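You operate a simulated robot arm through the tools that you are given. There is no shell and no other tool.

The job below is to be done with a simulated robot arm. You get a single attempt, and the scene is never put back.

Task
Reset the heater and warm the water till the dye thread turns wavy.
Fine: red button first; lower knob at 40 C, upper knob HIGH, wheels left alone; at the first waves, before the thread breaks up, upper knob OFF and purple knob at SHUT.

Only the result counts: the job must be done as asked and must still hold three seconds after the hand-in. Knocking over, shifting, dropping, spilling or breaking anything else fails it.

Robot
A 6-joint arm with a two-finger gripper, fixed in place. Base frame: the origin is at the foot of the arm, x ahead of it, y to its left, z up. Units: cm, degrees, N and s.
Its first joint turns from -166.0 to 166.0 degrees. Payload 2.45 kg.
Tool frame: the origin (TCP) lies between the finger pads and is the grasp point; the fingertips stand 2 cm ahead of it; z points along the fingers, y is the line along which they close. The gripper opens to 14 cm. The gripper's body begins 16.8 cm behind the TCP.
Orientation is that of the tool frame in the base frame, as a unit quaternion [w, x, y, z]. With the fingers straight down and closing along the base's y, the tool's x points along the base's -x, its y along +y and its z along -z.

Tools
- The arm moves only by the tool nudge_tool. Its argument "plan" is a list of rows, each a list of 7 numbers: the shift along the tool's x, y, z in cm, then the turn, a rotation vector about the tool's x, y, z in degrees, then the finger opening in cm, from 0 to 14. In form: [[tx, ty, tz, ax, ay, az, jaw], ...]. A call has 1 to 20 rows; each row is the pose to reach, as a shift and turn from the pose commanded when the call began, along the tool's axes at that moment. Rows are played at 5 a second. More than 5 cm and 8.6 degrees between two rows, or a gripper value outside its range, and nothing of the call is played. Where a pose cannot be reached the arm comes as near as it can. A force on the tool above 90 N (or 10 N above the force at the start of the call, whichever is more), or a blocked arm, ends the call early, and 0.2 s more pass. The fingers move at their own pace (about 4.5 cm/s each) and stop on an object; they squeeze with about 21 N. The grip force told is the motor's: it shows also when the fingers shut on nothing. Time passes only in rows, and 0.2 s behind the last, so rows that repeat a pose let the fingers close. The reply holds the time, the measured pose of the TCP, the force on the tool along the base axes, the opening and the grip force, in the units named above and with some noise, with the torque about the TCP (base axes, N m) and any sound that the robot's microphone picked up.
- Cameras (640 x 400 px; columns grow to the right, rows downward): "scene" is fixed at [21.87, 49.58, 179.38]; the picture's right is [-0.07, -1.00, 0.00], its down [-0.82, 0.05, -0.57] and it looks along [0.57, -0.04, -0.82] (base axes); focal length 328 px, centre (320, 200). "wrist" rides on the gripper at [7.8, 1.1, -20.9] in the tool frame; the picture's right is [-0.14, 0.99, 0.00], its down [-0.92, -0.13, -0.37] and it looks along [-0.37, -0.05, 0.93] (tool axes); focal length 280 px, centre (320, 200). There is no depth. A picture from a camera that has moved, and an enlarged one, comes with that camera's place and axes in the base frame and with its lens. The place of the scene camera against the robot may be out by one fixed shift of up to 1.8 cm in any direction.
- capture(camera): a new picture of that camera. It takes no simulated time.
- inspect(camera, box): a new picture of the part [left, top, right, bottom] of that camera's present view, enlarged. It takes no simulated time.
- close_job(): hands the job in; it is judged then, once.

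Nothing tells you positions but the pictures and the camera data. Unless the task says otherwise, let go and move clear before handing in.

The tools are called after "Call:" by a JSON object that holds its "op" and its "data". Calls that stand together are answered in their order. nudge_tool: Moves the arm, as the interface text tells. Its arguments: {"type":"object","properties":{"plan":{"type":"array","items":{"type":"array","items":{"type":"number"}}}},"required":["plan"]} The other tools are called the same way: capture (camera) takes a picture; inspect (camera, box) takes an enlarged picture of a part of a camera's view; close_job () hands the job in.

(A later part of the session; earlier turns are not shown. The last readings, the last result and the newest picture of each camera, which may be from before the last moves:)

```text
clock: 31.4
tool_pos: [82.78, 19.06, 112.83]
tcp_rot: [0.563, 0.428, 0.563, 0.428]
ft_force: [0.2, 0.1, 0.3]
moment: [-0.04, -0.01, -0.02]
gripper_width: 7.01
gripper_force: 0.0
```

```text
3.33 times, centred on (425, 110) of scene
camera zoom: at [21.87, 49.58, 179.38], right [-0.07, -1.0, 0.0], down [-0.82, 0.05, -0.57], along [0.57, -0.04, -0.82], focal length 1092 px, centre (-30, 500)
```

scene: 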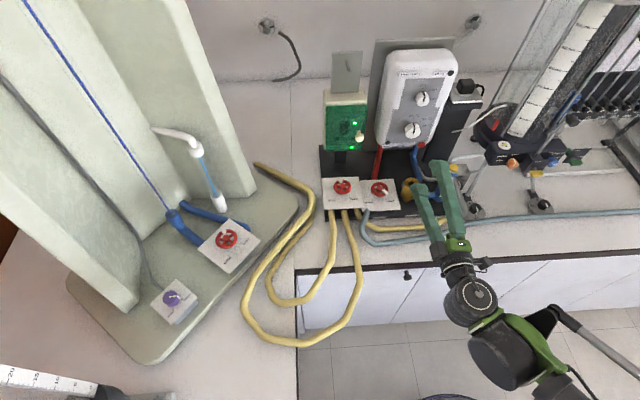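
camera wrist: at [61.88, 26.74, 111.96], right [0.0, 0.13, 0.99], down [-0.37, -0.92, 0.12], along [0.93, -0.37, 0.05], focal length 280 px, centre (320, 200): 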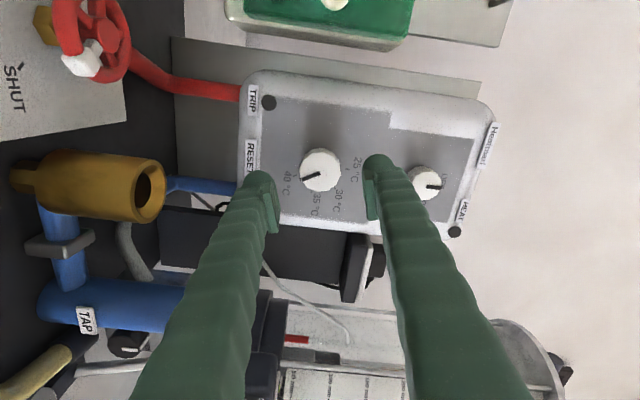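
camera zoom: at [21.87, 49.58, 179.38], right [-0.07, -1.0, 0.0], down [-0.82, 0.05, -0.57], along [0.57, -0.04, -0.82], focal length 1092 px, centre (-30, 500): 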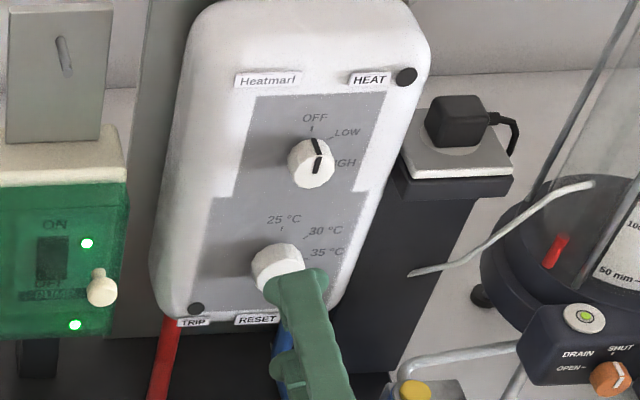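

The pointer lines up with 40 °C. Before the upper knob, I'll take baseline close-ups of the dye thread.

Call:
{"op": "inspect", "data": {"camera": "scene", "box": [20, 0, 180, 220]}}

Call:
{"op": "inspect", "data": {"camera": "scene", "box": [60, 40, 160, 140]}}

Call:
{"op": "inspect", "data": {"camera": "scene", "box": [130, 240, 210, 340]}}

Call:
{"op": "inspect", "data": {"camera": "scene", "box": [0, 340, 200, 400]}}

```text
1.82 times, centred on (100, 110) of scene
camera zoom: at [21.87, 49.58, 179.38], right [-0.07, -1.0, 0.0], down [-0.82, 0.05, -0.57], along [0.57, -0.04, -0.82], focal length 596 px, centre (720, 364)
```

zoom: 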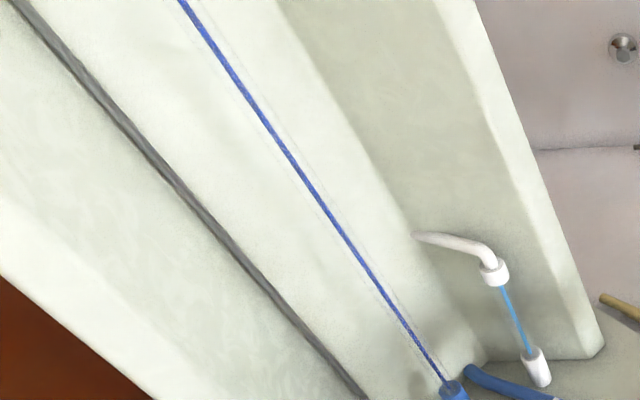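

```text
4.00 times, centred on (110, 90) of scene
camera zoom: at [21.87, 49.58, 179.38], right [-0.07, -1.0, 0.0], down [-0.82, 0.05, -0.57], along [0.57, -0.04, -0.82], focal length 1310 px, centre (1160, 640)
```

zoom: 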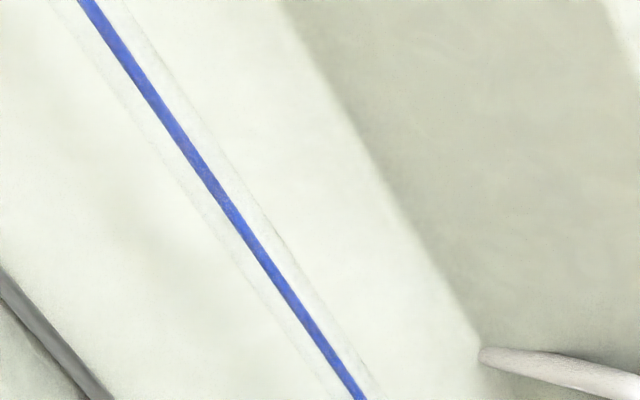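

```text
4.00 times, centred on (170, 290) of scene
camera zoom: at [21.87, 49.58, 179.38], right [-0.07, -1.0, 0.0], down [-0.82, 0.05, -0.57], along [0.57, -0.04, -0.82], focal length 1310 px, centre (920, -160)
```

zoom: 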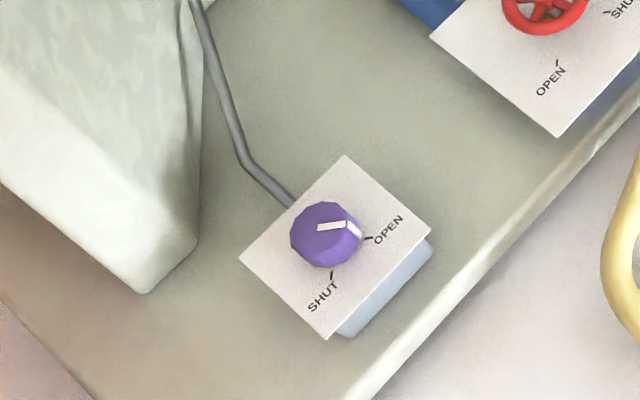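

```text
3.20 times, centred on (100, 370) of scene
camera zoom: at [21.87, 49.58, 179.38], right [-0.07, -1.0, 0.0], down [-0.82, 0.05, -0.57], along [0.57, -0.04, -0.82], focal length 1048 px, centre (1024, -344)
```

zoom: 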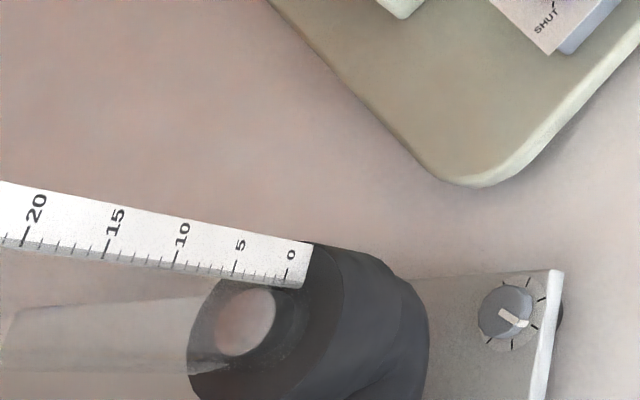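

The lower knob is set and the thread is straight and steady. Before heating, I'll scout the purple knob so the final step can be quick. I'll back off from the heater, unroll the wrist, then swing left with the tool turning downward.

Call:
{"op": "nudge_tool", "data": {"plan": [[-0.35, 1.25, -1.8, 0, 0, -8.28, 7], [-0.69, 2.5, -3.6, 0, 0, -16.56, 7], [-1.04, 3.76, -5.4, 0, 0, -24.84, 7], [-1.39, 5.0, -7.2, 0, 0, -33.1, 7], [-1.73, 6.26, -9, 0, 0, -41.4, 7], [-2.08, 7.5, -10.8, 0, 0, -49.7, 7], [-2.43, 8.77, -12.6, 0, 0, -58, 7], [-2.78, 10.0, -14.4, 0, 0, -66.2, 7], [-3.12, 11.3, -16.2, 0, 0, -74.5, 7]]}}

```text
clock: 33.4
tool_pos: [66.51, 18.88, 124.77]
tcp_rot: [0.707, 0.0, 0.707, -0.001]
ft_force: [-0.9, 0.3, 0.7]
moment: [0.01, 0.0, 0.0]
gripper_width: 7.0
gripper_force: 0.0
```

Call:
{"op": "nudge_tool", "data": {"plan": [[-0.5, 2, -1.5, 0, 6, 0, 7], [-1, 4, -3, 0, 12, 0, 7], [-1.5, 7, -5, 0, 18, 0, 7], [-2, 10, -7, 0, 24, 0, 7], [-2.5, 13, -9, 0, 30, 0, 7], [-3, 16, -11, 0, 36, 0, 7], [-3.5, 19, -13, 0, 42, 0, 7], [-4, 22.5, -15, 0, 48, 0, 7], [-4.5, 26, -17, 0, 54, 0, 7], [-5, 29.5, -19, 0, 60, 0, 7], [-5.5, 33, -21, 0, 66, 0, 7], [-5.5, 36.5, -23, 0, 72, 0, 7], [-5.5, 40, -25, 0, 78, 0, 7], [-5.5, 43.5, -27, 0, 84, 0, 7], [-5.5, 47, -29, 0, 90, 0, 7], [-5.5, 50.5, -30.5, 0, 90, 0, 7], [-5.5, 54, -31.5, 0, 90, 0, 7], [-5.5, 56, -31.5, 0, 90, 0, 7], [-5.5, 56, -31.5, 0, 90, 0, 7]]}}

Call:
{"op": "capture", "data": {"camera": "wrist"}}

Call:
{"op": "capture", "data": {"camera": "scene"}}

```text
clock: 37.4
tool_pos: [34.25, 71.85, 127.07]
tcp_rot: [0.0, -0.001, 1.0, -0.001]
ft_force: [0.7, -0.4, 0.7]
moment: [0.04, 0.03, 0.03]
gripper_width: 7.0
gripper_force: 0.0
out of reach, approached as far as the arm can: row 16, 17, 18, 19
```

```text
taken
camera wrist: at [26.45, 73.0, 148.1], right [0.14, 0.99, 0.0], down [0.92, -0.13, 0.37], along [0.37, -0.05, -0.93], focal length 280 px, centre (320, 200)
```

wrist: 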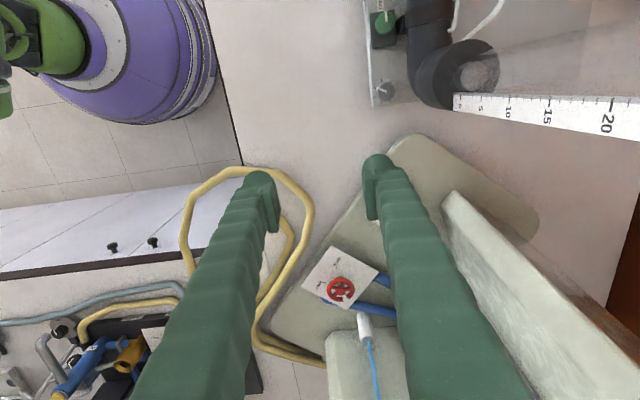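

```text
taken
```

scene: 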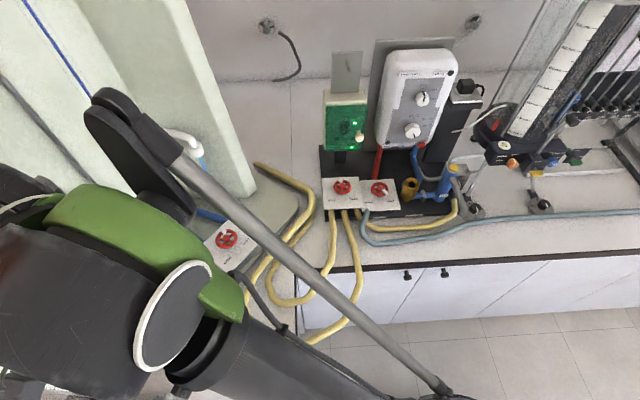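

From here the arm is at its reach limit and a finger hides the purple knob. I'll lower the tool, turn it to face the knob's direction (about 59° azimuth), then tilt outward for a view.

Call:
{"op": "nudge_tool", "data": {"plan": [[-0.75, -0.78, 2.28, 0, 0, -7.4, 7], [-1.5, -1.55, 4.55, 0, 0, -14.8, 7], [-2.25, -2.33, 6.83, 0, 0, -22.1, 7], [-3, -3.1, 9.1, 0, 0, -29.5, 7], [-3.75, -3.88, 11.4, 0, 0, -36.9, 7], [-4.5, -4.65, 13.65, 0, 0, -44.3, 7], [-5.25, -5.43, 15.9, 0, 0, -51.6, 7], [-6, -6.2, 18.2, 0, 0, -59, 7], [-6, -6.2, 18.2, 0, 0, -59, 7]]}}

Call:
{"op": "capture", "data": {"camera": "wrist"}}

```text
clock: 39.1
tool_pos: [44.41, 74.58, 115.09]
tcp_rot: [0.0, -0.453, 0.892, 0.004]
ft_force: [10.5, 22.1, -20.7]
moment: [-3.13, 1.1, -0.45]
gripper_width: 6.98
gripper_force: 0.0
out of reach, approached as far as the arm can: row 1, 2, 3, 4, 5, 6, 7, 8
stopped in row 8: the force on the tool passed its limit at 204 N (the readings are from after the stop); the commanded pose is now the measured one
```

```text
taken
camera wrist: at [38.92, 68.86, 136.17], right [-0.72, 0.7, 0.01], down [0.65, 0.67, 0.37], along [0.25, 0.27, -0.93], focal length 280 px, centre (320, 200)
```

wrist: 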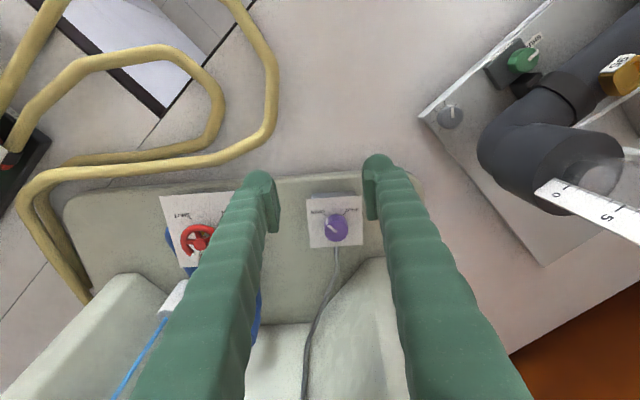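

The call stopped on a force spike. The torque points to contact at the camera side of the gripper, probably against the arm's own link. I'll look before moving.

Call:
{"op": "capture", "data": {"camera": "scene"}}

Call:
{"op": "nudge_tool", "data": {"plan": [[0, 0, 0, 0, 0, 0, 7]]}}

```text
taken
```

scene: 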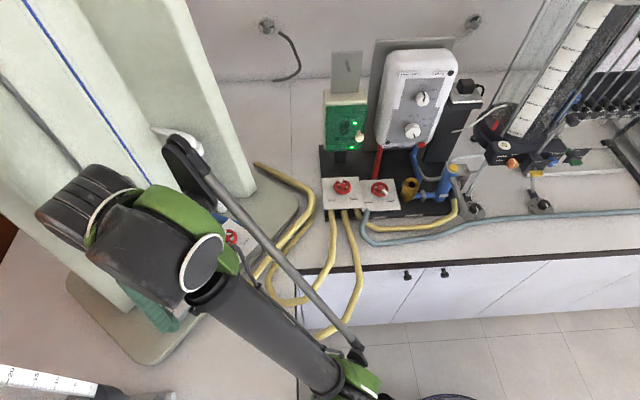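

```text
clock: 39.5
tool_pos: [44.24, 74.7, 115.03]
tcp_rot: [-0.001, -0.453, 0.892, 0.004]
ft_force: [8.2, 33.6, -19.5]
moment: [-6.15, 0.58, -1.44]
gripper_width: 6.99
gripper_force: 0.0
```

The steady load is at the camera housing, against the arm's forearm, which is folded too tightly in this straight-down pose. Tilting the tool outward should relieve it, so I'll do that in small steps.

Call:
{"op": "nudge_tool", "data": {"plan": [[0, 0, 0, 0, -4, 0, 7], [0, 0, 0, 0, -8, 0, 7]]}}

```text
clock: 40.1
tool_pos: [45.92, 77.43, 117.04]
tcp_rot: [0.06, -0.452, 0.889, 0.034]
ft_force: [0.8, 0.3, 0.7]
moment: [0.0, 0.0, 0.02]
gripper_width: 6.97
gripper_force: 0.1
out of reach, approached as far as the arm can: row 1, 2
```

The contact is released and the load is zero. I'll continue tilting outward to about 35° for a view of the purple knob.

Call:
{"op": "nudge_tool", "data": {"plan": [[-0.5, 0, -0.5, 0, -5, 0, 7], [-1, 0, -1, 0, -11, 0, 7], [-1.5, 0, -1, 0, -17, 0, 7], [-2, 0, -1, 0, -23, 0, 7], [-2, 0, -1, 0, -27, 0, 7], [-2, 0, -1, 0, -27, 0, 7]]}}

Call:
{"op": "capture", "data": {"camera": "wrist"}}

Call:
{"op": "capture", "data": {"camera": "scene"}}

```text
clock: 41.5
tool_pos: [51.47, 87.99, 125.03]
tcp_rot: [0.266, -0.431, 0.851, 0.138]
ft_force: [0.6, 0.5, 0.5]
moment: [-0.01, 0.0, 0.02]
gripper_width: 7.01
gripper_force: 0.1
out of reach, approached as far as the arm can: row 1, 2, 3, 4, 5, 6
```

```text
taken
camera wrist: at [39.87, 73.65, 137.91], right [-0.73, 0.68, 0.08], down [0.43, 0.36, 0.83], along [0.53, 0.64, -0.55], focal length 280 px, centre (320, 200)
```

wrist: 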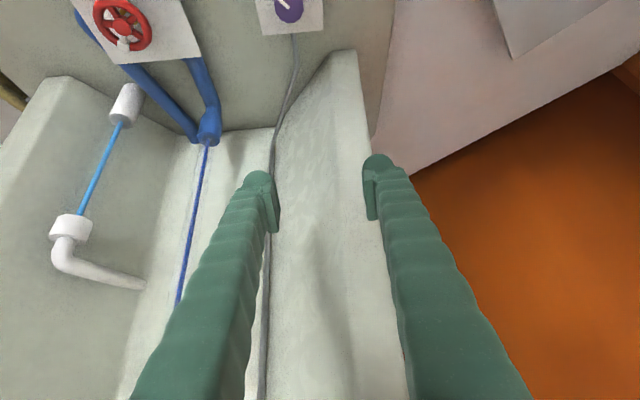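

```text
taken
```

scene: 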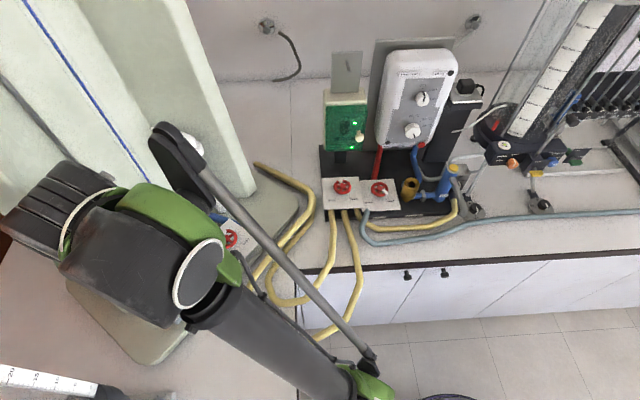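

The tool swung out toward the pale column instead of holding its place, so this wrist posture is close to a limit. I'll retrace the last tilt to move away from the column before trying another posture.

Call:
{"op": "nudge_tool", "data": {"plan": [[0, 0, 0, 0, 6, 0, 7], [0, 0, 0, 0, 12, 0, 7], [0, 0, 0, 0, 18, 0, 7], [0, 0, 0, 0, 24, 0, 7], [0, 0, 0, 0, 27, 0, 7]]}}

Call:
{"op": "capture", "data": {"camera": "wrist"}}

```text
clock: 42.7
tool_pos: [48.17, 81.64, 118.17]
tcp_rot: [0.071, -0.452, 0.889, 0.04]
ft_force: [0.3, 0.0, 0.7]
moment: [0.04, -0.03, 0.02]
gripper_width: 7.03
gripper_force: 0.2
out of reach, approached as far as the arm can: row 2, 3, 4, 5
```

```text
taken
camera wrist: at [40.81, 73.14, 137.64], right [-0.72, 0.69, 0.03], down [0.61, 0.61, 0.51], along [0.34, 0.39, -0.86], focal length 280 px, centre (320, 200)
```

wrist: 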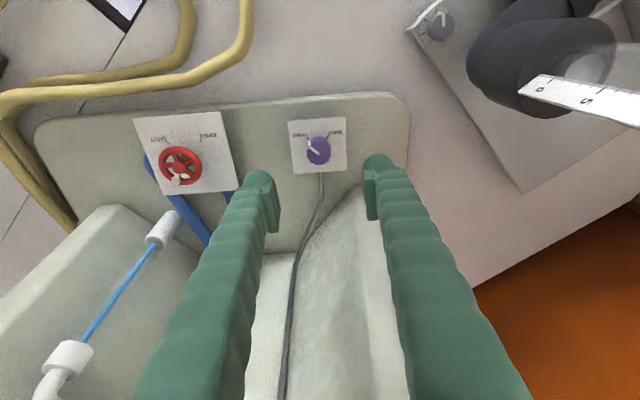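

The purple knob is back in view; the rays put it at about (50.4, 84.3, 99.8). I'll zoom to get its plate orientation and pointer.

Call:
{"op": "inspect", "data": {"camera": "wrist", "box": [270, 100, 370, 190]}}

Call:
{"op": "capture", "data": {"camera": "scene"}}

```text
4.44 times, centred on (320, 145) of wrist
camera zoom: at [40.81, 73.14, 137.64], right [-0.72, 0.69, 0.03], down [0.61, 0.61, 0.51], along [0.34, 0.39, -0.86], focal length 1246 px, centre (320, 444)
```

zoom: 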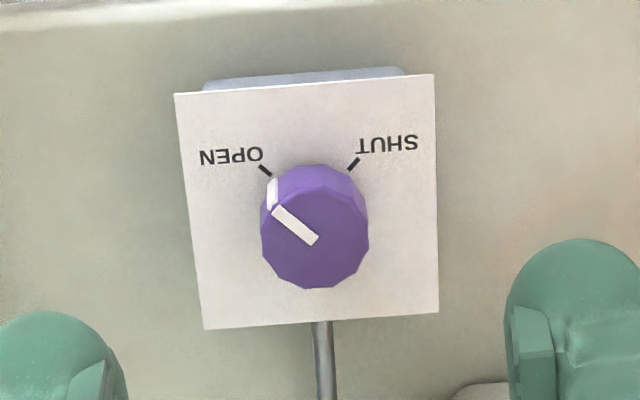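

```text
taken
```

scene: 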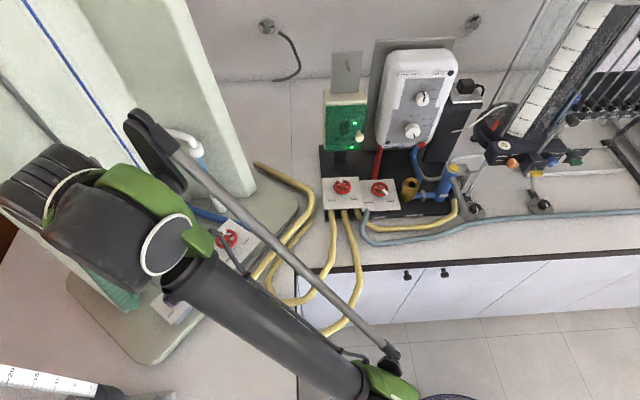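

The plate is horizontal and the knob's axis vertical at about (50.4, 84.3). Its pointer is at OPEN (toward −y), and SHUT is 90° clockwise seen from above (toward −x). The camera needs to be off the forearm side, so I'll go back to a reachable tilt and test rolling the wrist the other way.

Call:
{"op": "nudge_tool", "data": {"plan": [[-0.25, 0, -1.5, 0, -6, 0, 7], [-0.5, 0, -3, 0, -12, 0, 7], [-0.75, 0, -4.5, 0, -18, 0, 7], [-1, 0, -6, 0, -23, 0, 7], [-1, 0, -6, 0, -23, 0, 7], [-1, 0, -6, 0, -23, 0, 7]]}}

```text
clock: 44.1
tool_pos: [49.73, 84.49, 126.61]
tcp_rot: [0.237, -0.437, 0.859, 0.124]
ft_force: [0.4, -0.2, -0.2]
moment: [0.02, 0.0, 0.02]
gripper_width: 7.01
gripper_force: 0.0
out of reach, approached as far as the arm can: row 3, 4, 5, 6
```

The arm is near full stretch here, so the solver is stuck at its outer limit. I'll bend the arm by pulling inward and tilting the tool toward level, well away from the column.

Call:
{"op": "nudge_tool", "data": {"plan": [[1.9, -1.05, -1.06, 0, -6.5, 0, 7], [3.8, -2.1, -2.12, 0, -13, 0, 7], [5.7, -3.15, -3.18, 0, -19.5, 0, 7], [7.6, -4.2, -4.24, 0, -26, 0, 7], [9.5, -5.25, -5.3, 0, -32.5, 0, 7], [11.4, -6.3, -6.36, 0, -39, 0, 7], [11.4, -6.3, -6.36, 0, -39, 0, 7], [11.4, -6.3, -6.36, 0, -39, 0, 7]]}}

```text
clock: 45.2
tool_pos: [55.17, 90.14, 137.85]
tcp_rot: [0.413, -0.4, 0.791, 0.209]
ft_force: [-7.1, -16.7, -0.1]
moment: [0.08, 0.01, 0.68]
gripper_width: 6.85
gripper_force: 0.1
out of reach, approached as far as the arm can: row 1, 2, 3, 4, 5
stopped in row 5: the force on the tool passed its limit at 274 N (the readings are from after the stop); the commanded pose is now the measured one
```

The arm straightened outward again and touched the pale column; the force limit stopped it. I'll look at the state before any further motion.

Call:
{"op": "capture", "data": {"camera": "scene"}}

Call:
{"op": "capture", "data": {"camera": "wrist"}}

```text
taken
```

scene: 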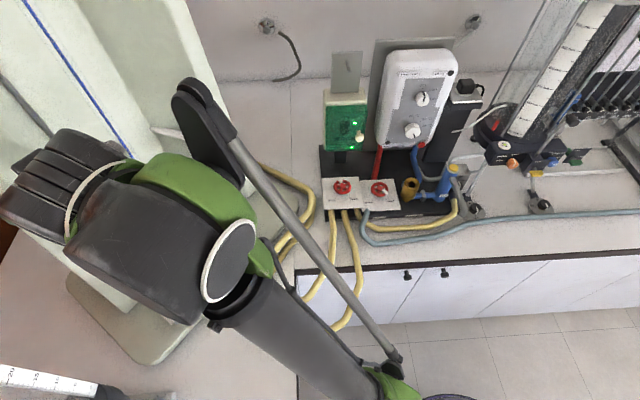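

```text
taken
camera wrist: at [41.53, 73.35, 143.5], right [-0.75, 0.65, 0.11], down [0.24, 0.1, 0.97], along [0.62, 0.75, -0.23], focal length 280 px, centre (320, 200)
```

wrist: 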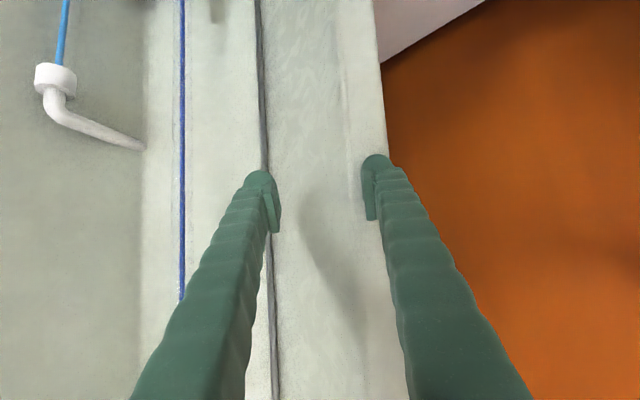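

Nothing looks displaced; one fingertip is just touching the column's edge. I'll translate slowly inward with no rotation and check that the arm follows.

Call:
{"op": "nudge_tool", "data": {"plan": [[0.57, 0, -0.82, 0, 0, 0, 7], [1.14, 0, -1.64, 0, 0, 0, 7], [1.71, 0, -2.46, 0, 0, 0, 7]]}}

```text
clock: 46.0
tool_pos: [54.24, 89.5, 139.34]
tcp_rot: [0.413, -0.401, 0.791, 0.208]
ft_force: [0.5, 0.2, 0.5]
moment: [-0.01, -0.01, -0.02]
gripper_width: 6.98
gripper_force: 0.1
out of reach, approached as far as the arm can: row 1, 2, 3
```

The tool came off the column and the load is zero. The arm is straight and slides along its outer reach. I'll first swing the fingers down and inward using mainly the wrist, which pulls them away from the column.

Call:
{"op": "nudge_tool", "data": {"plan": [[1.18, 0.39, 0.52, 0, 7.5, 0, 7], [4.65, 0.39, -0.17, 0, 15, 0, 7], [7.99, 0.39, -1.31, 0, 22.5, 0, 7], [11.16, 0.39, -2.87, 0, 30, 0, 7]]}}

Call:
{"op": "capture", "data": {"camera": "scene"}}

```text
clock: 47.0
tool_pos: [47.47, 80.25, 128.62]
tcp_rot: [0.194, -0.441, 0.871, 0.098]
ft_force: [-1.0, -1.3, 0.1]
moment: [0.07, -0.04, 0.0]
gripper_width: 6.96
gripper_force: 0.1
out of reach, approached as far as the arm can: row 1, 2, 3, 4
```

```text
taken
```

scene: 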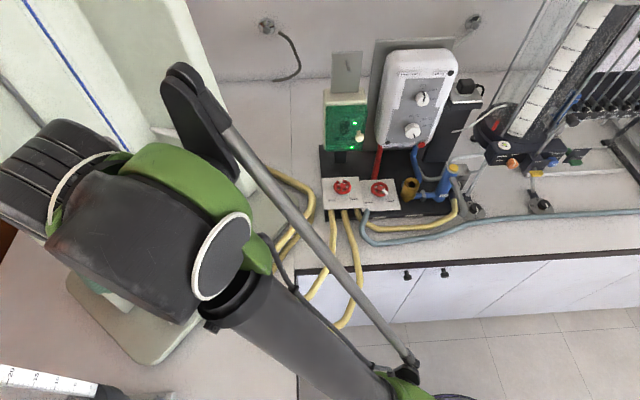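

The tool is clear of the column now. I'll rotate the whole arm about its base toward the open space near 30° azimuth, keeping radius and height.

Call:
{"op": "nudge_tool", "data": {"plan": [[0.6, -4.73, 0.27, 1.23, 0, 2.63, 7], [0.75, -9.45, 0.87, 2.46, 0, 5.26, 7], [1.12, -14.18, 1.36, 3.69, 0, 7.88, 7], [1.46, -18.88, 1.2, 4.92, 0, 10.51, 7], [2.0, -23.55, 0.95, 6.16, 0, 13.14, 7], [2.76, -28.2, 0.59, 7.39, 0, 15.77, 7], [3.74, -32.8, 0.14, 8.62, 0, 18.4, 7], [4.91, -37.33, -0.41, 9.85, 0, 21.02, 7], [6.3, -41.79, -1.06, 11.08, 0, 23.65, 7], [7.9, -46.17, -1.81, 12.31, 0, 26.28, 7], [7.9, -46.17, -1.81, 12.31, 0, 26.28, 7]]}}

Call:
{"op": "capture", "data": {"camera": "scene"}}

```text
clock: 49.4
tool_pos: [81.3, 47.28, 128.03]
tcp_rot: [0.21, -0.209, 0.954, 0.046]
ft_force: [0.4, 1.1, -0.4]
moment: [0.01, -0.01, 0.01]
gripper_width: 7.0
gripper_force: 0.0
out of reach, approached as far as the arm can: row 2, 3, 4, 5, 6, 7, 8, 9, 10, 11
```

```text
taken
```

scene: 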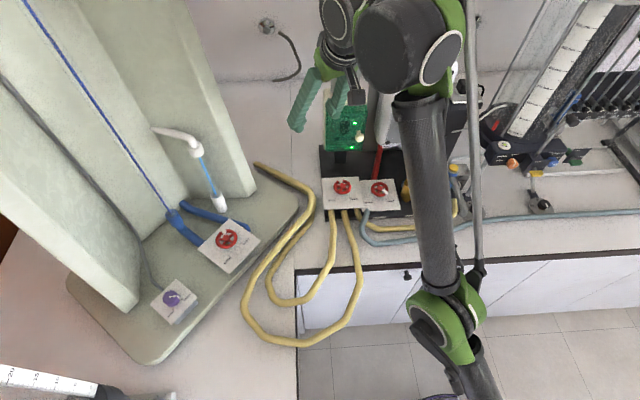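

The whole rig looks undisturbed and the arm is in open space. I'll lower the tool along its reach arc to make the elbow bend.

Call:
{"op": "nudge_tool", "data": {"plan": [[-0.54, 0.12, 3.47, 0, 0, 0, 7], [-1.08, 0.23, 6.94, 0, 0, 0, 7], [-1.63, 0.35, 10.4, 0, 0, 0, 7], [-2.17, 0.46, 13.87, 0, 0, 0, 7], [-2.71, 0.58, 17.34, 0, 0, 0, 7], [-2.71, 0.58, 17.34, 0, 0, 0, 7]]}}

```text
clock: 50.8
tool_pos: [90.04, 51.9, 113.45]
tcp_rot: [0.213, -0.209, 0.953, 0.048]
ft_force: [-0.2, -0.4, 0.5]
moment: [-0.04, 0.03, -0.01]
gripper_width: 6.98
gripper_force: 0.1
out of reach, approached as far as the arm can: row 1, 2, 3
```

The last rows were fully reachable, so the elbow is bent again. I'll retract inward slowly to a comfortable pose.

Call:
{"op": "nudge_tool", "data": {"plan": [[1.5, -0.15, -0.6, 0, 0, 0, 7], [3.2, -0.3, -1.3, 0, 0, 0, 7], [5, -0.5, -2, 0, 0, 0, 7], [7.2, -0.7, -2.9, 0, 0, 0, 7], [9.6, -0.95, -3.9, 0, 0, 0, 7], [12.2, -1.2, -5, 0, 0, 0, 7], [15, -1.5, -6.1, 0, 0, 0, 7], [18, -1.8, -7.3, 0, 0, 0, 7], [21, -2.1, -8.5, 0, 0, 0, 7], [24, -2.4, -9.8, 0, 0, 0, 7], [27, -2.7, -11, 0, 0, 0, 7], [29.4, -2.9, -12, 0, 0, 0, 7], [29.4, -2.9, -12, 0, 0, 0, 7]]}}

Call:
{"op": "capture", "data": {"camera": "scene"}}

```text
clock: 53.6
tool_pos: [81.56, 48.28, 127.15]
tcp_rot: [0.211, -0.208, 0.954, 0.046]
ft_force: [0.1, 0.1, -1.2]
moment: [0.04, -0.02, 0.01]
gripper_width: 7.01
gripper_force: 0.1
out of reach, approached as far as the arm can: row 1, 2, 3, 4, 5, 6, 7, 8, 9, 10, 11, 12, 13
```

```text
taken
```

scene: 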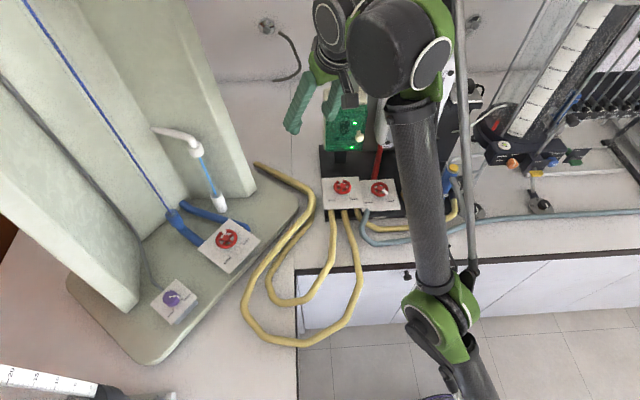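

The elbow slid straight again instead of bending. I'll try to break out of the straight-arm lock: reach slightly outward and down along the arc over empty bench, then immediately pull inward while the forearm is drooping.

Call:
{"op": "nudge_tool", "data": {"plan": [[-4.61, -0.17, -0.13, 0, 0, 0, 7], [-9.23, -0.35, -0.26, 0, 0, 0, 7], [-13.84, -0.52, -0.39, 0, 0, 0, 7], [-18.46, -0.69, -0.53, 0, 0, 0, 7], [-23.07, -0.86, -0.66, 0, 0, 0, 7], [-27.69, -1.04, -0.79, 0, 0, 0, 7], [-32.3, -1.21, -0.92, 0, 0, 0, 7], [-33.8, -0.97, 3.74, 0, 0, 0, 7], [-35.12, -0.87, 8.33, 0, 0, 0, 7], [-36.16, -0.65, 12.87, 0, 0, 0, 7], [-37.13, -0.51, 17.5, 0, 0, 0, 7], [-32.53, -0.75, 16.7, 0, 0, 0, 7], [-28.19, -1.08, 14.7, 0, 0, 0, 7], [-23.94, -1.29, 12.4, 0, 0, 0, 7], [-19.69, -1.57, 9.99, 0, 0, 0, 7], [-15.4, -1.86, 7.67, 0, 0, 0, 7], [-15.4, -1.86, 7.67, 0, 0, 0, 7]]}}

Call:
{"op": "capture", "data": {"camera": "scene"}}

```text
clock: 57.2
tool_pos: [92.63, 50.92, 119.71]
tcp_rot: [0.212, -0.209, 0.954, 0.046]
ft_force: [0.3, 0.5, 1.0]
moment: [0.0, 0.01, -0.01]
gripper_width: 6.99
gripper_force: 0.0
out of reach, approached as far as the arm can: row 1, 2, 3, 4, 5, 6, 7, 8, 9, 10, 11, 12, 13, 14, 15, 16, 17
```

```text
taken
```

scene: 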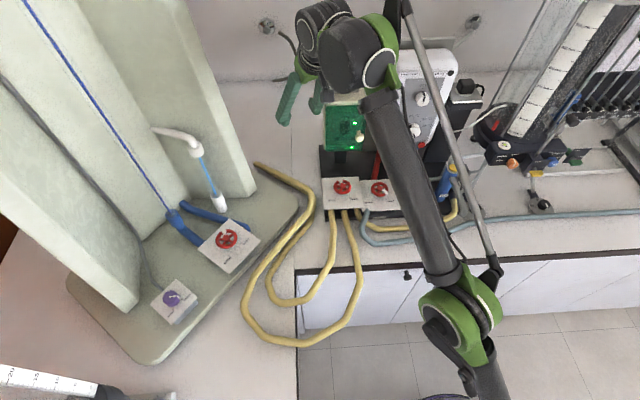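

Call:
{"op": "nudge_tool", "data": {"plan": [[0, 0, 0, 0, 0, 0, 7], [0, 0, 0, 0, 0, 0, 7], [0, 0, 0, 0, 0, 0, 7], [0, 0, 0, 0, 0, 0, 7]]}}

```text
clock: 58.2
tool_pos: [92.62, 50.95, 119.64]
tcp_rot: [0.213, -0.209, 0.953, 0.047]
ft_force: [0.3, 0.1, 0.2]
moment: [0.01, -0.01, 0.01]
gripper_width: 7.01
gripper_force: 0.0
```

Call:
{"op": "nudge_tool", "data": {"plan": [[0, 1, 0, 0, 0, 0, 7], [0, 2, 0, 0, 0, 0, 7]]}}

```text
clock: 58.8
tool_pos: [91.91, 52.78, 119.15]
tcp_rot: [0.213, -0.209, 0.953, 0.046]
ft_force: [0.2, -0.9, -0.1]
moment: [0.03, 0.07, 0.04]
gripper_width: 7.02
gripper_force: 0.0
```

That small sideways move was fully reachable. I'll try straight down in small steps, which should droop the forearm the right way.

Call:
{"op": "nudge_tool", "data": {"plan": [[0.63, 0, 1.36, 0, 0, 0, 7], [1.26, 0, 2.72, 0, 0, 0, 7], [1.89, 0, 4.08, 0, 0, 0, 7], [2.52, 0, 5.45, 0, 0, 0, 7]]}}

```text
clock: 59.8
tool_pos: [92.07, 52.93, 113.42]
tcp_rot: [0.212, -0.209, 0.953, 0.047]
ft_force: [-0.2, -0.7, 0.3]
moment: [0.03, -0.02, -0.02]
gripper_width: 7.01
gripper_force: 0.1
```

Call:
{"op": "nudge_tool", "data": {"plan": [[0.9, -0.09, -0.42, 0, 0, 0, 7], [1.8, -0.18, -0.84, 0, 0, 0, 7], [2.7, -0.28, -1.26, 0, 0, 0, 7]]}}

```text
clock: 60.6
tool_pos: [89.55, 51.44, 113.33]
tcp_rot: [0.213, -0.209, 0.953, 0.047]
ft_force: [0.0, -0.2, 0.1]
moment: [-0.03, 0.0, 0.01]
gripper_width: 7.02
gripper_force: 0.1
```

Inward motion works now; the elbow is bending properly. I'll keep retracting steadily.

Call:
{"op": "nudge_tool", "data": {"plan": [[1.8, -0.19, -0.84, 0, 0, 0, 7], [3.6, -0.38, -1.68, 0, 0, 0, 7], [5.4, -0.57, -2.52, 0, 0, 0, 7], [7.2, -0.76, -3.36, 0, 0, 0, 7], [9, -0.95, -4.2, 0, 0, 0, 7], [11.2, -1.18, -5.2, 0, 0, 0, 7], [13.6, -1.43, -6.3, 0, 0, 0, 7], [16.2, -1.7, -7.5, 0, 0, 0, 7], [18.8, -2, -8.7, 0, 0, 0, 7]]}}

Call:
{"op": "capture", "data": {"camera": "scene"}}

Call:
{"op": "capture", "data": {"camera": "wrist"}}

```text
clock: 62.6
tool_pos: [71.48, 41.0, 113.06]
tcp_rot: [0.213, -0.209, 0.953, 0.048]
ft_force: [0.7, 0.0, 0.2]
moment: [-0.02, 0.03, -0.05]
gripper_width: 7.0
gripper_force: 0.0
```

```text
taken
```

scene: 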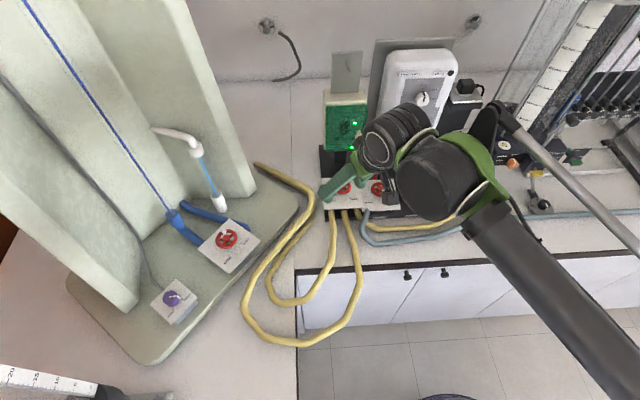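

```text
taken
camera wrist: at [56.6, 35.25, 128.88], right [-0.3, 0.95, 0.06], down [0.67, 0.17, 0.73], along [0.68, 0.26, -0.69], focal length 280 px, centre (320, 200)
```

wrist: 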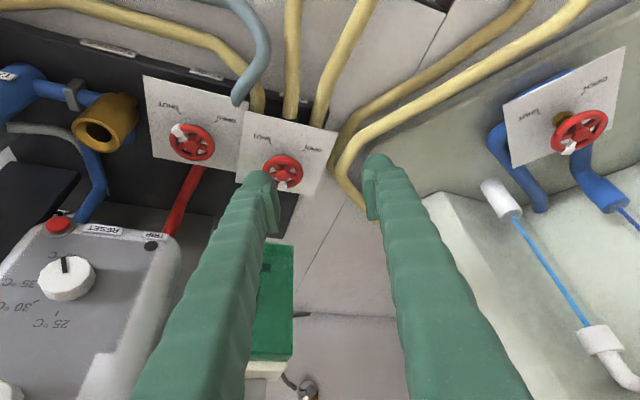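

The arm is back in a well-bent posture and the scene looks unchanged. Next I'll test how far the wrist can roll in the negative direction here, which would let the camera sit beside the forearm at the purple knob.

Call:
{"op": "nudge_tool", "data": {"plan": [[0, 0, -0.5, 0, 0, -8.5, 7], [0, 0, -1, 0, 0, -17, 7], [0, 0, -1.5, 0, 0, -25.5, 7], [0, 0, -2, 0, 0, -34, 7], [0, 0, -2.5, 0, 0, -42.5, 7], [0, 0, -3, 0, 0, -51, 7], [0, 0, -3, 0, 0, -59.5, 7], [0, 0, -3, 0, 0, -68, 7], [0, 0, -3, 0, 0, -76.5, 7], [0, 0, -3, 0, 0, -85, 7], [0, 0, -3, 0, 0, -93.5, 7], [0, 0, -3, 0, 0, -102, 7], [0, 0, -3, 0, 0, -110, 7]]}}

```text
clock: 65.4
tool_pos: [70.38, 40.32, 115.95]
tcp_rot: [-0.16, 0.901, -0.376, 0.148]
ft_force: [-0.1, -0.4, 0.1]
moment: [0.03, -0.02, 0.0]
gripper_width: 7.01
gripper_force: 0.1
```

Call:
{"op": "nudge_tool", "data": {"plan": [[0, 0, 0, 0, 0, -8.5, 7], [0, 0, 0, 0, 0, -17, 7], [0, 0, 0, 0, 0, -25.5, 7], [0, 0, 0, 0, 0, -34, 7], [0, 0, 0, 0, 0, -42.5, 7], [0, 0, 0, 0, 0, -50, 7]]}}

Call:
{"op": "capture", "data": {"camera": "wrist"}}

```text
clock: 66.8
tool_pos: [70.42, 40.34, 115.91]
tcp_rot: [-0.083, 0.975, 0.041, 0.202]
ft_force: [0.3, 0.6, 0.5]
moment: [0.01, -0.01, 0.01]
gripper_width: 7.02
gripper_force: 0.0
```

```text
taken
camera wrist: at [69.59, 35.88, 137.93], right [-0.01, -0.98, -0.2], down [-1.0, 0.02, -0.02], along [0.02, 0.2, -0.98], focal length 280 px, centre (320, 200)
```

wrist: 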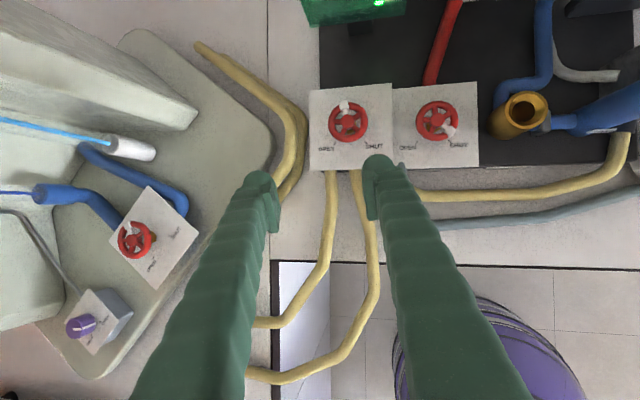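

The roll reaches −160° without trouble, so the camera can sit on the far side from the forearm. I'll swing low and well inside the reach to a spot in front of the purple knob, bringing the tool vertical on the way.

Call:
{"op": "nudge_tool", "data": {"plan": [[-2.48, -3.47, 0.57, -0.19, -2.55, -3.07, 7], [-5.08, -6.82, 1.06, -0.38, -5.1, -6.14, 7], [-7.84, -10.03, 1.46, -0.57, -7.65, -9.21, 7], [-10.73, -13.11, 1.78, -0.76, -10.2, -12.28, 7], [-13.79, -16.02, 1.99, -0.95, -12.75, -15.35, 7], [-16.98, -18.77, 2.12, -1.14, -15.3, -18.42, 7], [-20.25, -21.4, 2.21, -1.33, -17.85, -21.49, 7], [-23.62, -23.86, 2.21, -1.52, -20.4, -24.56, 7], [-27.1, -26.14, 2.14, -1.71, -22.95, -27.63, 7], [-30.65, -28.25, 2.02, -1.9, -25.5, -30.7, 7]]}}

Call:
{"op": "capture", "data": {"camera": "wrist"}}

Call:
{"op": "capture", "data": {"camera": "scene"}}

```text
clock: 69.0
tool_pos: [39.9, 67.25, 105.96]
tcp_rot: [-0.001, 0.951, 0.308, -0.002]
ft_force: [1.1, 0.4, 0.3]
moment: [0.06, 0.01, 0.0]
gripper_width: 7.02
gripper_force: 0.1
```

```text
taken
camera wrist: at [46.92, 70.98, 126.97], right [0.47, -0.88, 0.0], down [-0.82, -0.44, 0.37], along [-0.33, -0.17, -0.93], focal length 280 px, centre (320, 200)
```

wrist: 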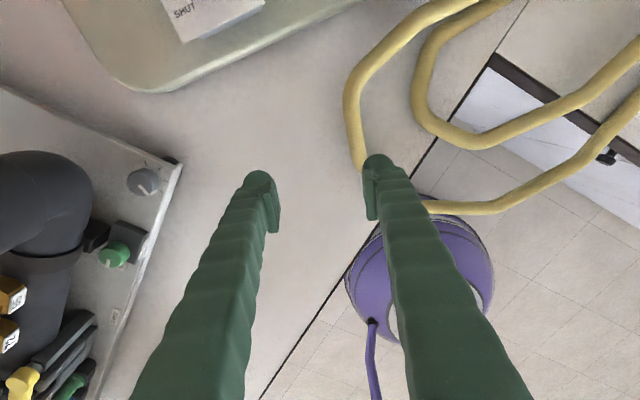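

```text
taken
```

scene: 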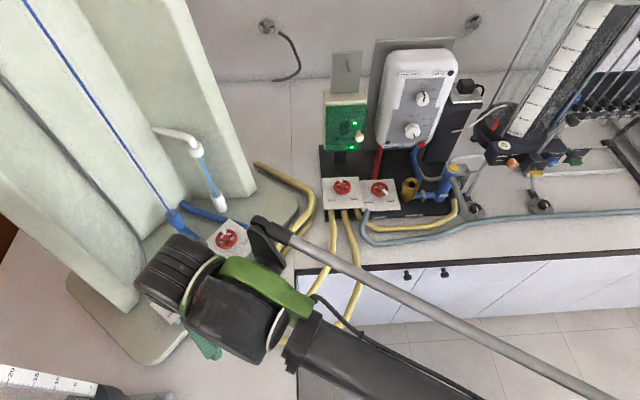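

The pose is exact: vertical tool at (39.9, 67.3, 106), with the camera on the outer side. I'll move outward part-way toward the knob at the same height and check.

Call:
{"op": "nudge_tool", "data": {"plan": [[3.7, -1.54, 0, 0, 0, 0, 7], [7.4, -3.08, 0.2, 0, 0, 0, 7], [11.1, -4.6, 0.5, 0, 0, 0, 7]]}}

Call:
{"op": "capture", "data": {"camera": "wrist"}}

```text
clock: 69.8
tool_pos: [46.2, 77.29, 105.5]
tcp_rot: [0.0, 0.951, 0.308, -0.001]
ft_force: [-1.3, -0.4, 1.1]
moment: [0.11, -0.05, 0.04]
gripper_width: 7.0
gripper_force: 0.1
```

```text
taken
camera wrist: at [53.19, 81.0, 126.53], right [0.47, -0.88, 0.0], down [-0.82, -0.44, 0.37], along [-0.33, -0.17, -0.93], focal length 280 px, centre (320, 200)
```

wrist: 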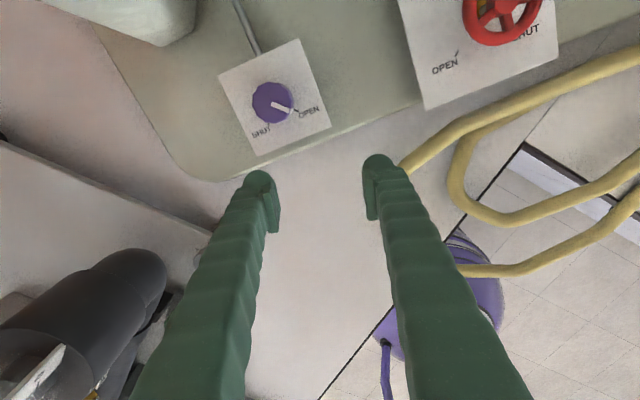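

Call:
{"op": "inspect", "data": {"camera": "wrist", "box": [210, 30, 340, 160]}}

```text
3.08 times, centred on (275, 95) of wrist
camera zoom: at [53.19, 81.0, 126.53], right [0.47, -0.88, 0.0], down [-0.82, -0.44, 0.37], along [-0.33, -0.17, -0.93], focal length 863 px, centre (458, 523)
```

zoom: 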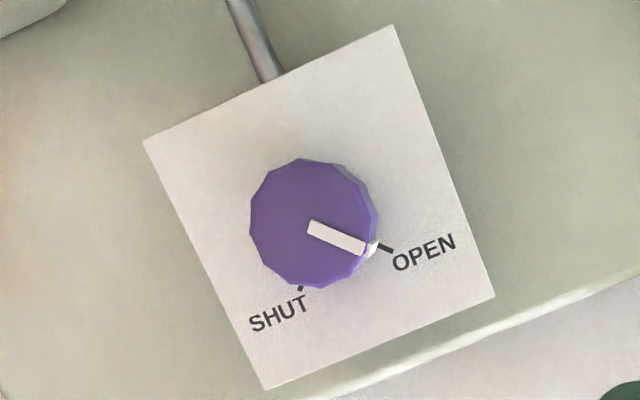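

The knob top is at about (50.1, 84.1, 101) with the plate near z≈99. I'll move directly over it at z≈105.5 to check reach and alignment.

Call:
{"op": "nudge_tool", "data": {"plan": [[3.6, -1.63, 0, 0, 0, 0, 7], [7.17, -3.26, 0, 0, 0, 0, 7], [7.17, -3.26, 0, 0, 0, 0, 7]]}}

Call:
{"op": "capture", "data": {"camera": "wrist"}}

Call:
{"op": "inspect", "data": {"camera": "wrist", "box": [240, 100, 400, 240]}}

```text
clock: 70.6
tool_pos: [50.22, 84.29, 105.41]
tcp_rot: [-0.001, 0.951, 0.308, -0.001]
ft_force: [1.0, 0.2, -0.3]
moment: [0.02, -0.01, 0.02]
gripper_width: 6.99
gripper_force: 0.2
```

```text
taken
camera wrist: at [57.2, 87.99, 126.45], right [0.47, -0.88, 0.0], down [-0.82, -0.44, 0.37], along [-0.33, -0.17, -0.93], focal length 280 px, centre (320, 200)
```

wrist: 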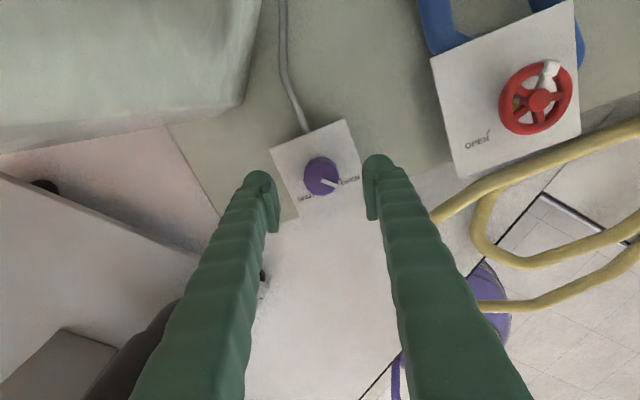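

```text
2.86 times, centred on (320, 170) of wrist
camera zoom: at [57.2, 87.99, 126.45], right [0.47, -0.88, 0.0], down [-0.82, -0.44, 0.37], along [-0.33, -0.17, -0.93], focal length 801 px, centre (320, 286)
```

zoom: 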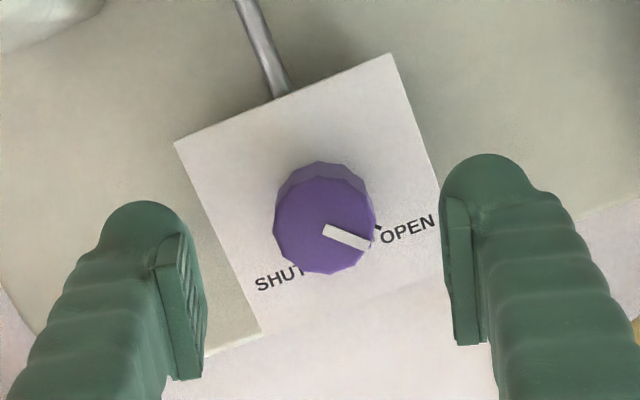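

The vertical pose over the purple knob is fully reachable, and the axis is at (50.12, 84.1). I'll rehearse the 90° turn here above the knob without touching it, to make sure it is free.

Call:
{"op": "nudge_tool", "data": {"plan": [[0.16, 0.1, 0, 0, 0, 8.2, 7], [0.16, 0.1, 0, 0, 0, 16.4, 7], [0.16, 0.1, 0, 0, 0, 24.6, 7], [0.16, 0.1, 0, 0, 0, 32.8, 7], [0.16, 0.1, 0, 0, 0, 41, 7], [0.16, 0.1, 0, 0, 0, 49.2, 7], [0.16, 0.1, 0, 0, 0, 57.4, 7], [0.16, 0.1, 0, 0, 0, 65.6, 7], [0.16, 0.1, 0, 0, 0, 73.8, 7], [0.16, 0.1, 0, 0, 0, 82, 7], [0.16, 0.1, 0, 0, 0, 90, 7], [0.16, 0.1, 0, 0, 0, 90, 7]]}}

Call:
{"op": "capture", "data": {"camera": "wrist"}}

Call:
{"op": "inspect", "data": {"camera": "wrist", "box": [240, 100, 400, 240]}}

```text
clock: 73.2
tool_pos: [50.37, 84.21, 105.46]
tcp_rot: [0.0, 0.89, -0.455, -0.001]
ft_force: [0.3, 0.9, 0.1]
moment: [0.03, 0.0, -0.01]
gripper_width: 7.01
gripper_force: 0.1
```

```text
taken
camera wrist: at [54.07, 77.25, 126.49], right [-0.88, -0.47, 0.0], down [-0.43, 0.82, 0.37], along [-0.17, 0.33, -0.93], focal length 280 px, centre (320, 200)
```

wrist: 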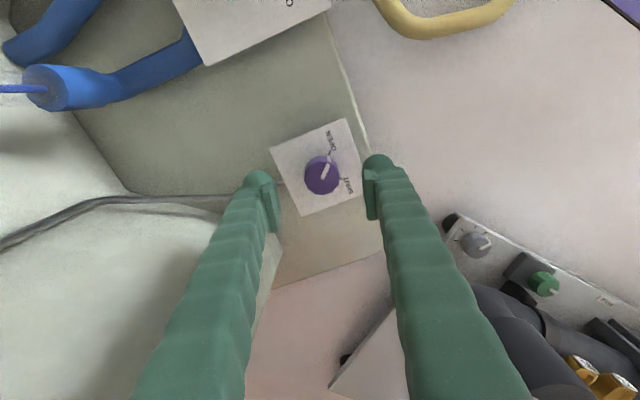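

```text
2.86 times, centred on (320, 170) of wrist
camera zoom: at [54.07, 77.25, 126.49], right [-0.88, -0.47, 0.0], down [-0.43, 0.82, 0.37], along [-0.17, 0.33, -0.93], focal length 801 px, centre (320, 286)
```

zoom: 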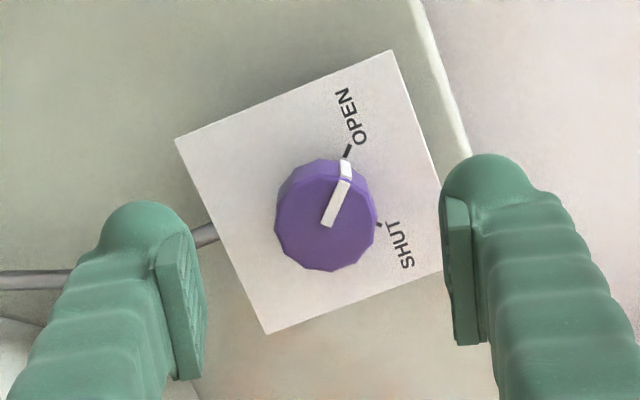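

The 90° turn is free, and the axis refined to (50.24, 84.16), knob top z≈101.5, plate z≈99.4. I'll rotate back and withdraw inward, then rehearse the return path to the heater with the camera-up roll so the later transit is quick.

Call:
{"op": "nudge_tool", "data": {"plan": [[0.6, 1.37, -0.1, 0, 0, -8.2, 7], [1.2, 2.75, -0.2, 0, 0, -16.4, 7], [1.8, 4.12, -0.3, 0, 0, -24.6, 7], [2.4, 5.5, -0.3, 0, 0, -32.8, 7], [3, 6.87, -0.3, 0, 0, -41, 7], [3.6, 8.25, -0.3, 0, 0, -49.2, 7], [4.2, 9.62, -0.3, 0, 0, -57.4, 7], [4.8, 11, -0.3, 0, 0, -65.6, 7], [5.4, 12.37, -0.3, 0, 0, -73.8, 7], [6, 13.75, -0.3, 0, 0, -82, 7], [6.6, 15.12, -0.3, 0, 0, -90, 7]]}}

```text
clock: 75.6
tool_pos: [41.81, 70.16, 105.77]
tcp_rot: [0.0, 0.951, 0.31, -0.001]
ft_force: [0.7, -0.5, 0.4]
moment: [0.0, 0.0, 0.04]
gripper_width: 7.0
gripper_force: 0.1
```

Call:
{"op": "nudge_tool", "data": {"plan": [[1.06, 4.39, -1.33, -1.2, 6.49, 2.85, 7], [1.84, 8.8, -2.63, -2.41, 12.98, 5.7, 7], [2.35, 13.21, -3.93, -3.62, 19.48, 8.55, 7], [2.62, 17.6, -5.23, -4.83, 25.97, 11.4, 7], [2.65, 21.96, -6.53, -6.03, 32.46, 14.25, 7], [2.43, 26.3, -7.83, -7.24, 38.96, 17.1, 7], [1.97, 30.57, -9.13, -8.45, 45.45, 19.95, 7], [1.28, 34.77, -10.43, -9.66, 51.94, 22.8, 7], [0.36, 38.91, -11.73, -10.86, 58.44, 25.65, 7], [-0.77, 42.93, -13.03, -12.07, 64.93, 28.5, 7], [-2.13, 46.85, -14.33, -13.28, 71.42, 31.35, 7], [-3.69, 50.68, -15.63, -14.48, 77.92, 34.2, 7], [-5.44, 54.36, -16.93, -15.69, 84.41, 37.05, 7], [-7.38, 57.91, -18.23, -16.9, 90.9, 39.9, 7], [-7.38, 57.91, -18.23, -16.9, 90.9, 39.9, 7]]}}

Call:
{"op": "capture", "data": {"camera": "wrist"}}

Call:
{"op": "capture", "data": {"camera": "scene"}}

```text
clock: 78.8
tool_pos: [69.95, 18.91, 123.8]
tcp_rot: [-0.092, 0.701, -0.094, 0.701]
ft_force: [0.5, 0.6, 0.8]
moment: [0.03, 0.0, 0.0]
gripper_width: 7.02
gripper_force: 0.1
```

```text
taken
camera wrist: at [49.04, 15.77, 131.24], right [0.0, -0.92, -0.39], down [-0.37, 0.36, -0.86], along [0.93, 0.14, -0.34], focal length 280 px, centre (320, 200)
```

wrist: 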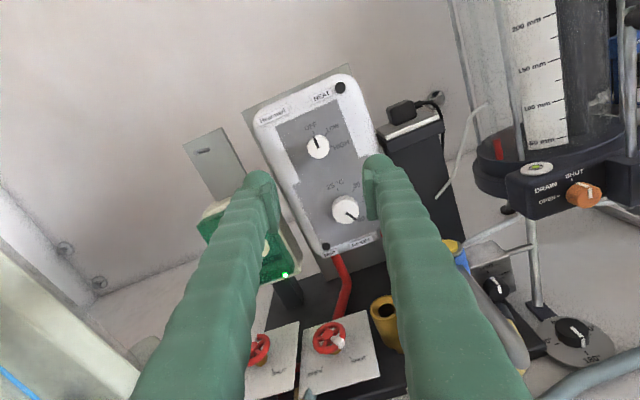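

```text
taken
```

scene: 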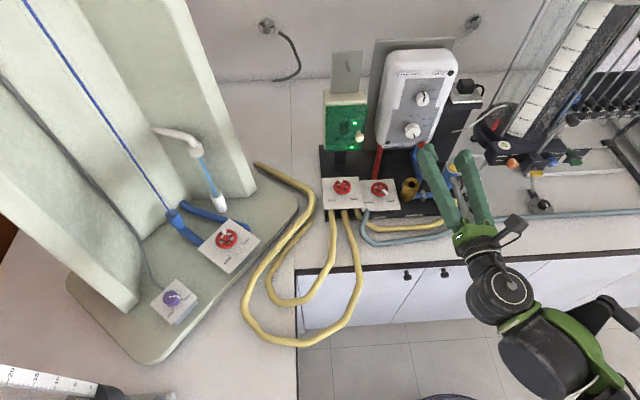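

The transit works in about three seconds with no trouble, and the panel is now upright in view. I'll zoom to align with the upper knob and double-check the lower one.

Call:
{"op": "inspect", "data": {"camera": "wrist", "box": [270, 100, 370, 240]}}

Call:
{"op": "inspect", "data": {"camera": "wrist", "box": [285, 110, 355, 180]}}

```text
2.86 times, centred on (320, 170) of wrist
camera zoom: at [49.04, 15.77, 131.24], right [0.0, -0.92, -0.39], down [-0.37, 0.36, -0.86], along [0.93, 0.14, -0.34], focal length 801 px, centre (320, 286)
```

zoom: 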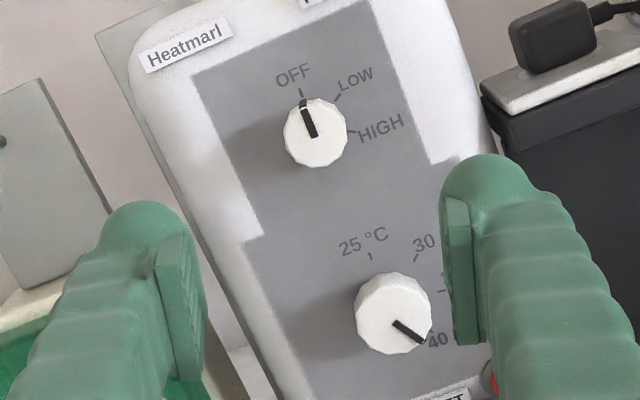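

```text
5.71 times, centred on (320, 145) of wrist
camera zoom: at [49.04, 15.77, 131.24], right [0.0, -0.92, -0.39], down [-0.37, 0.36, -0.86], along [0.93, 0.14, -0.34], focal length 1602 px, centre (320, 514)
```

zoom: 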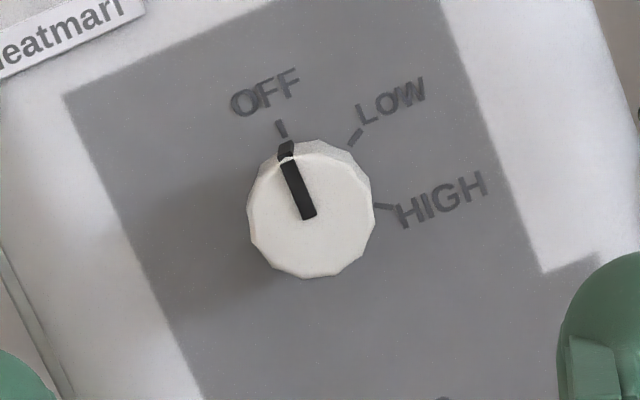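

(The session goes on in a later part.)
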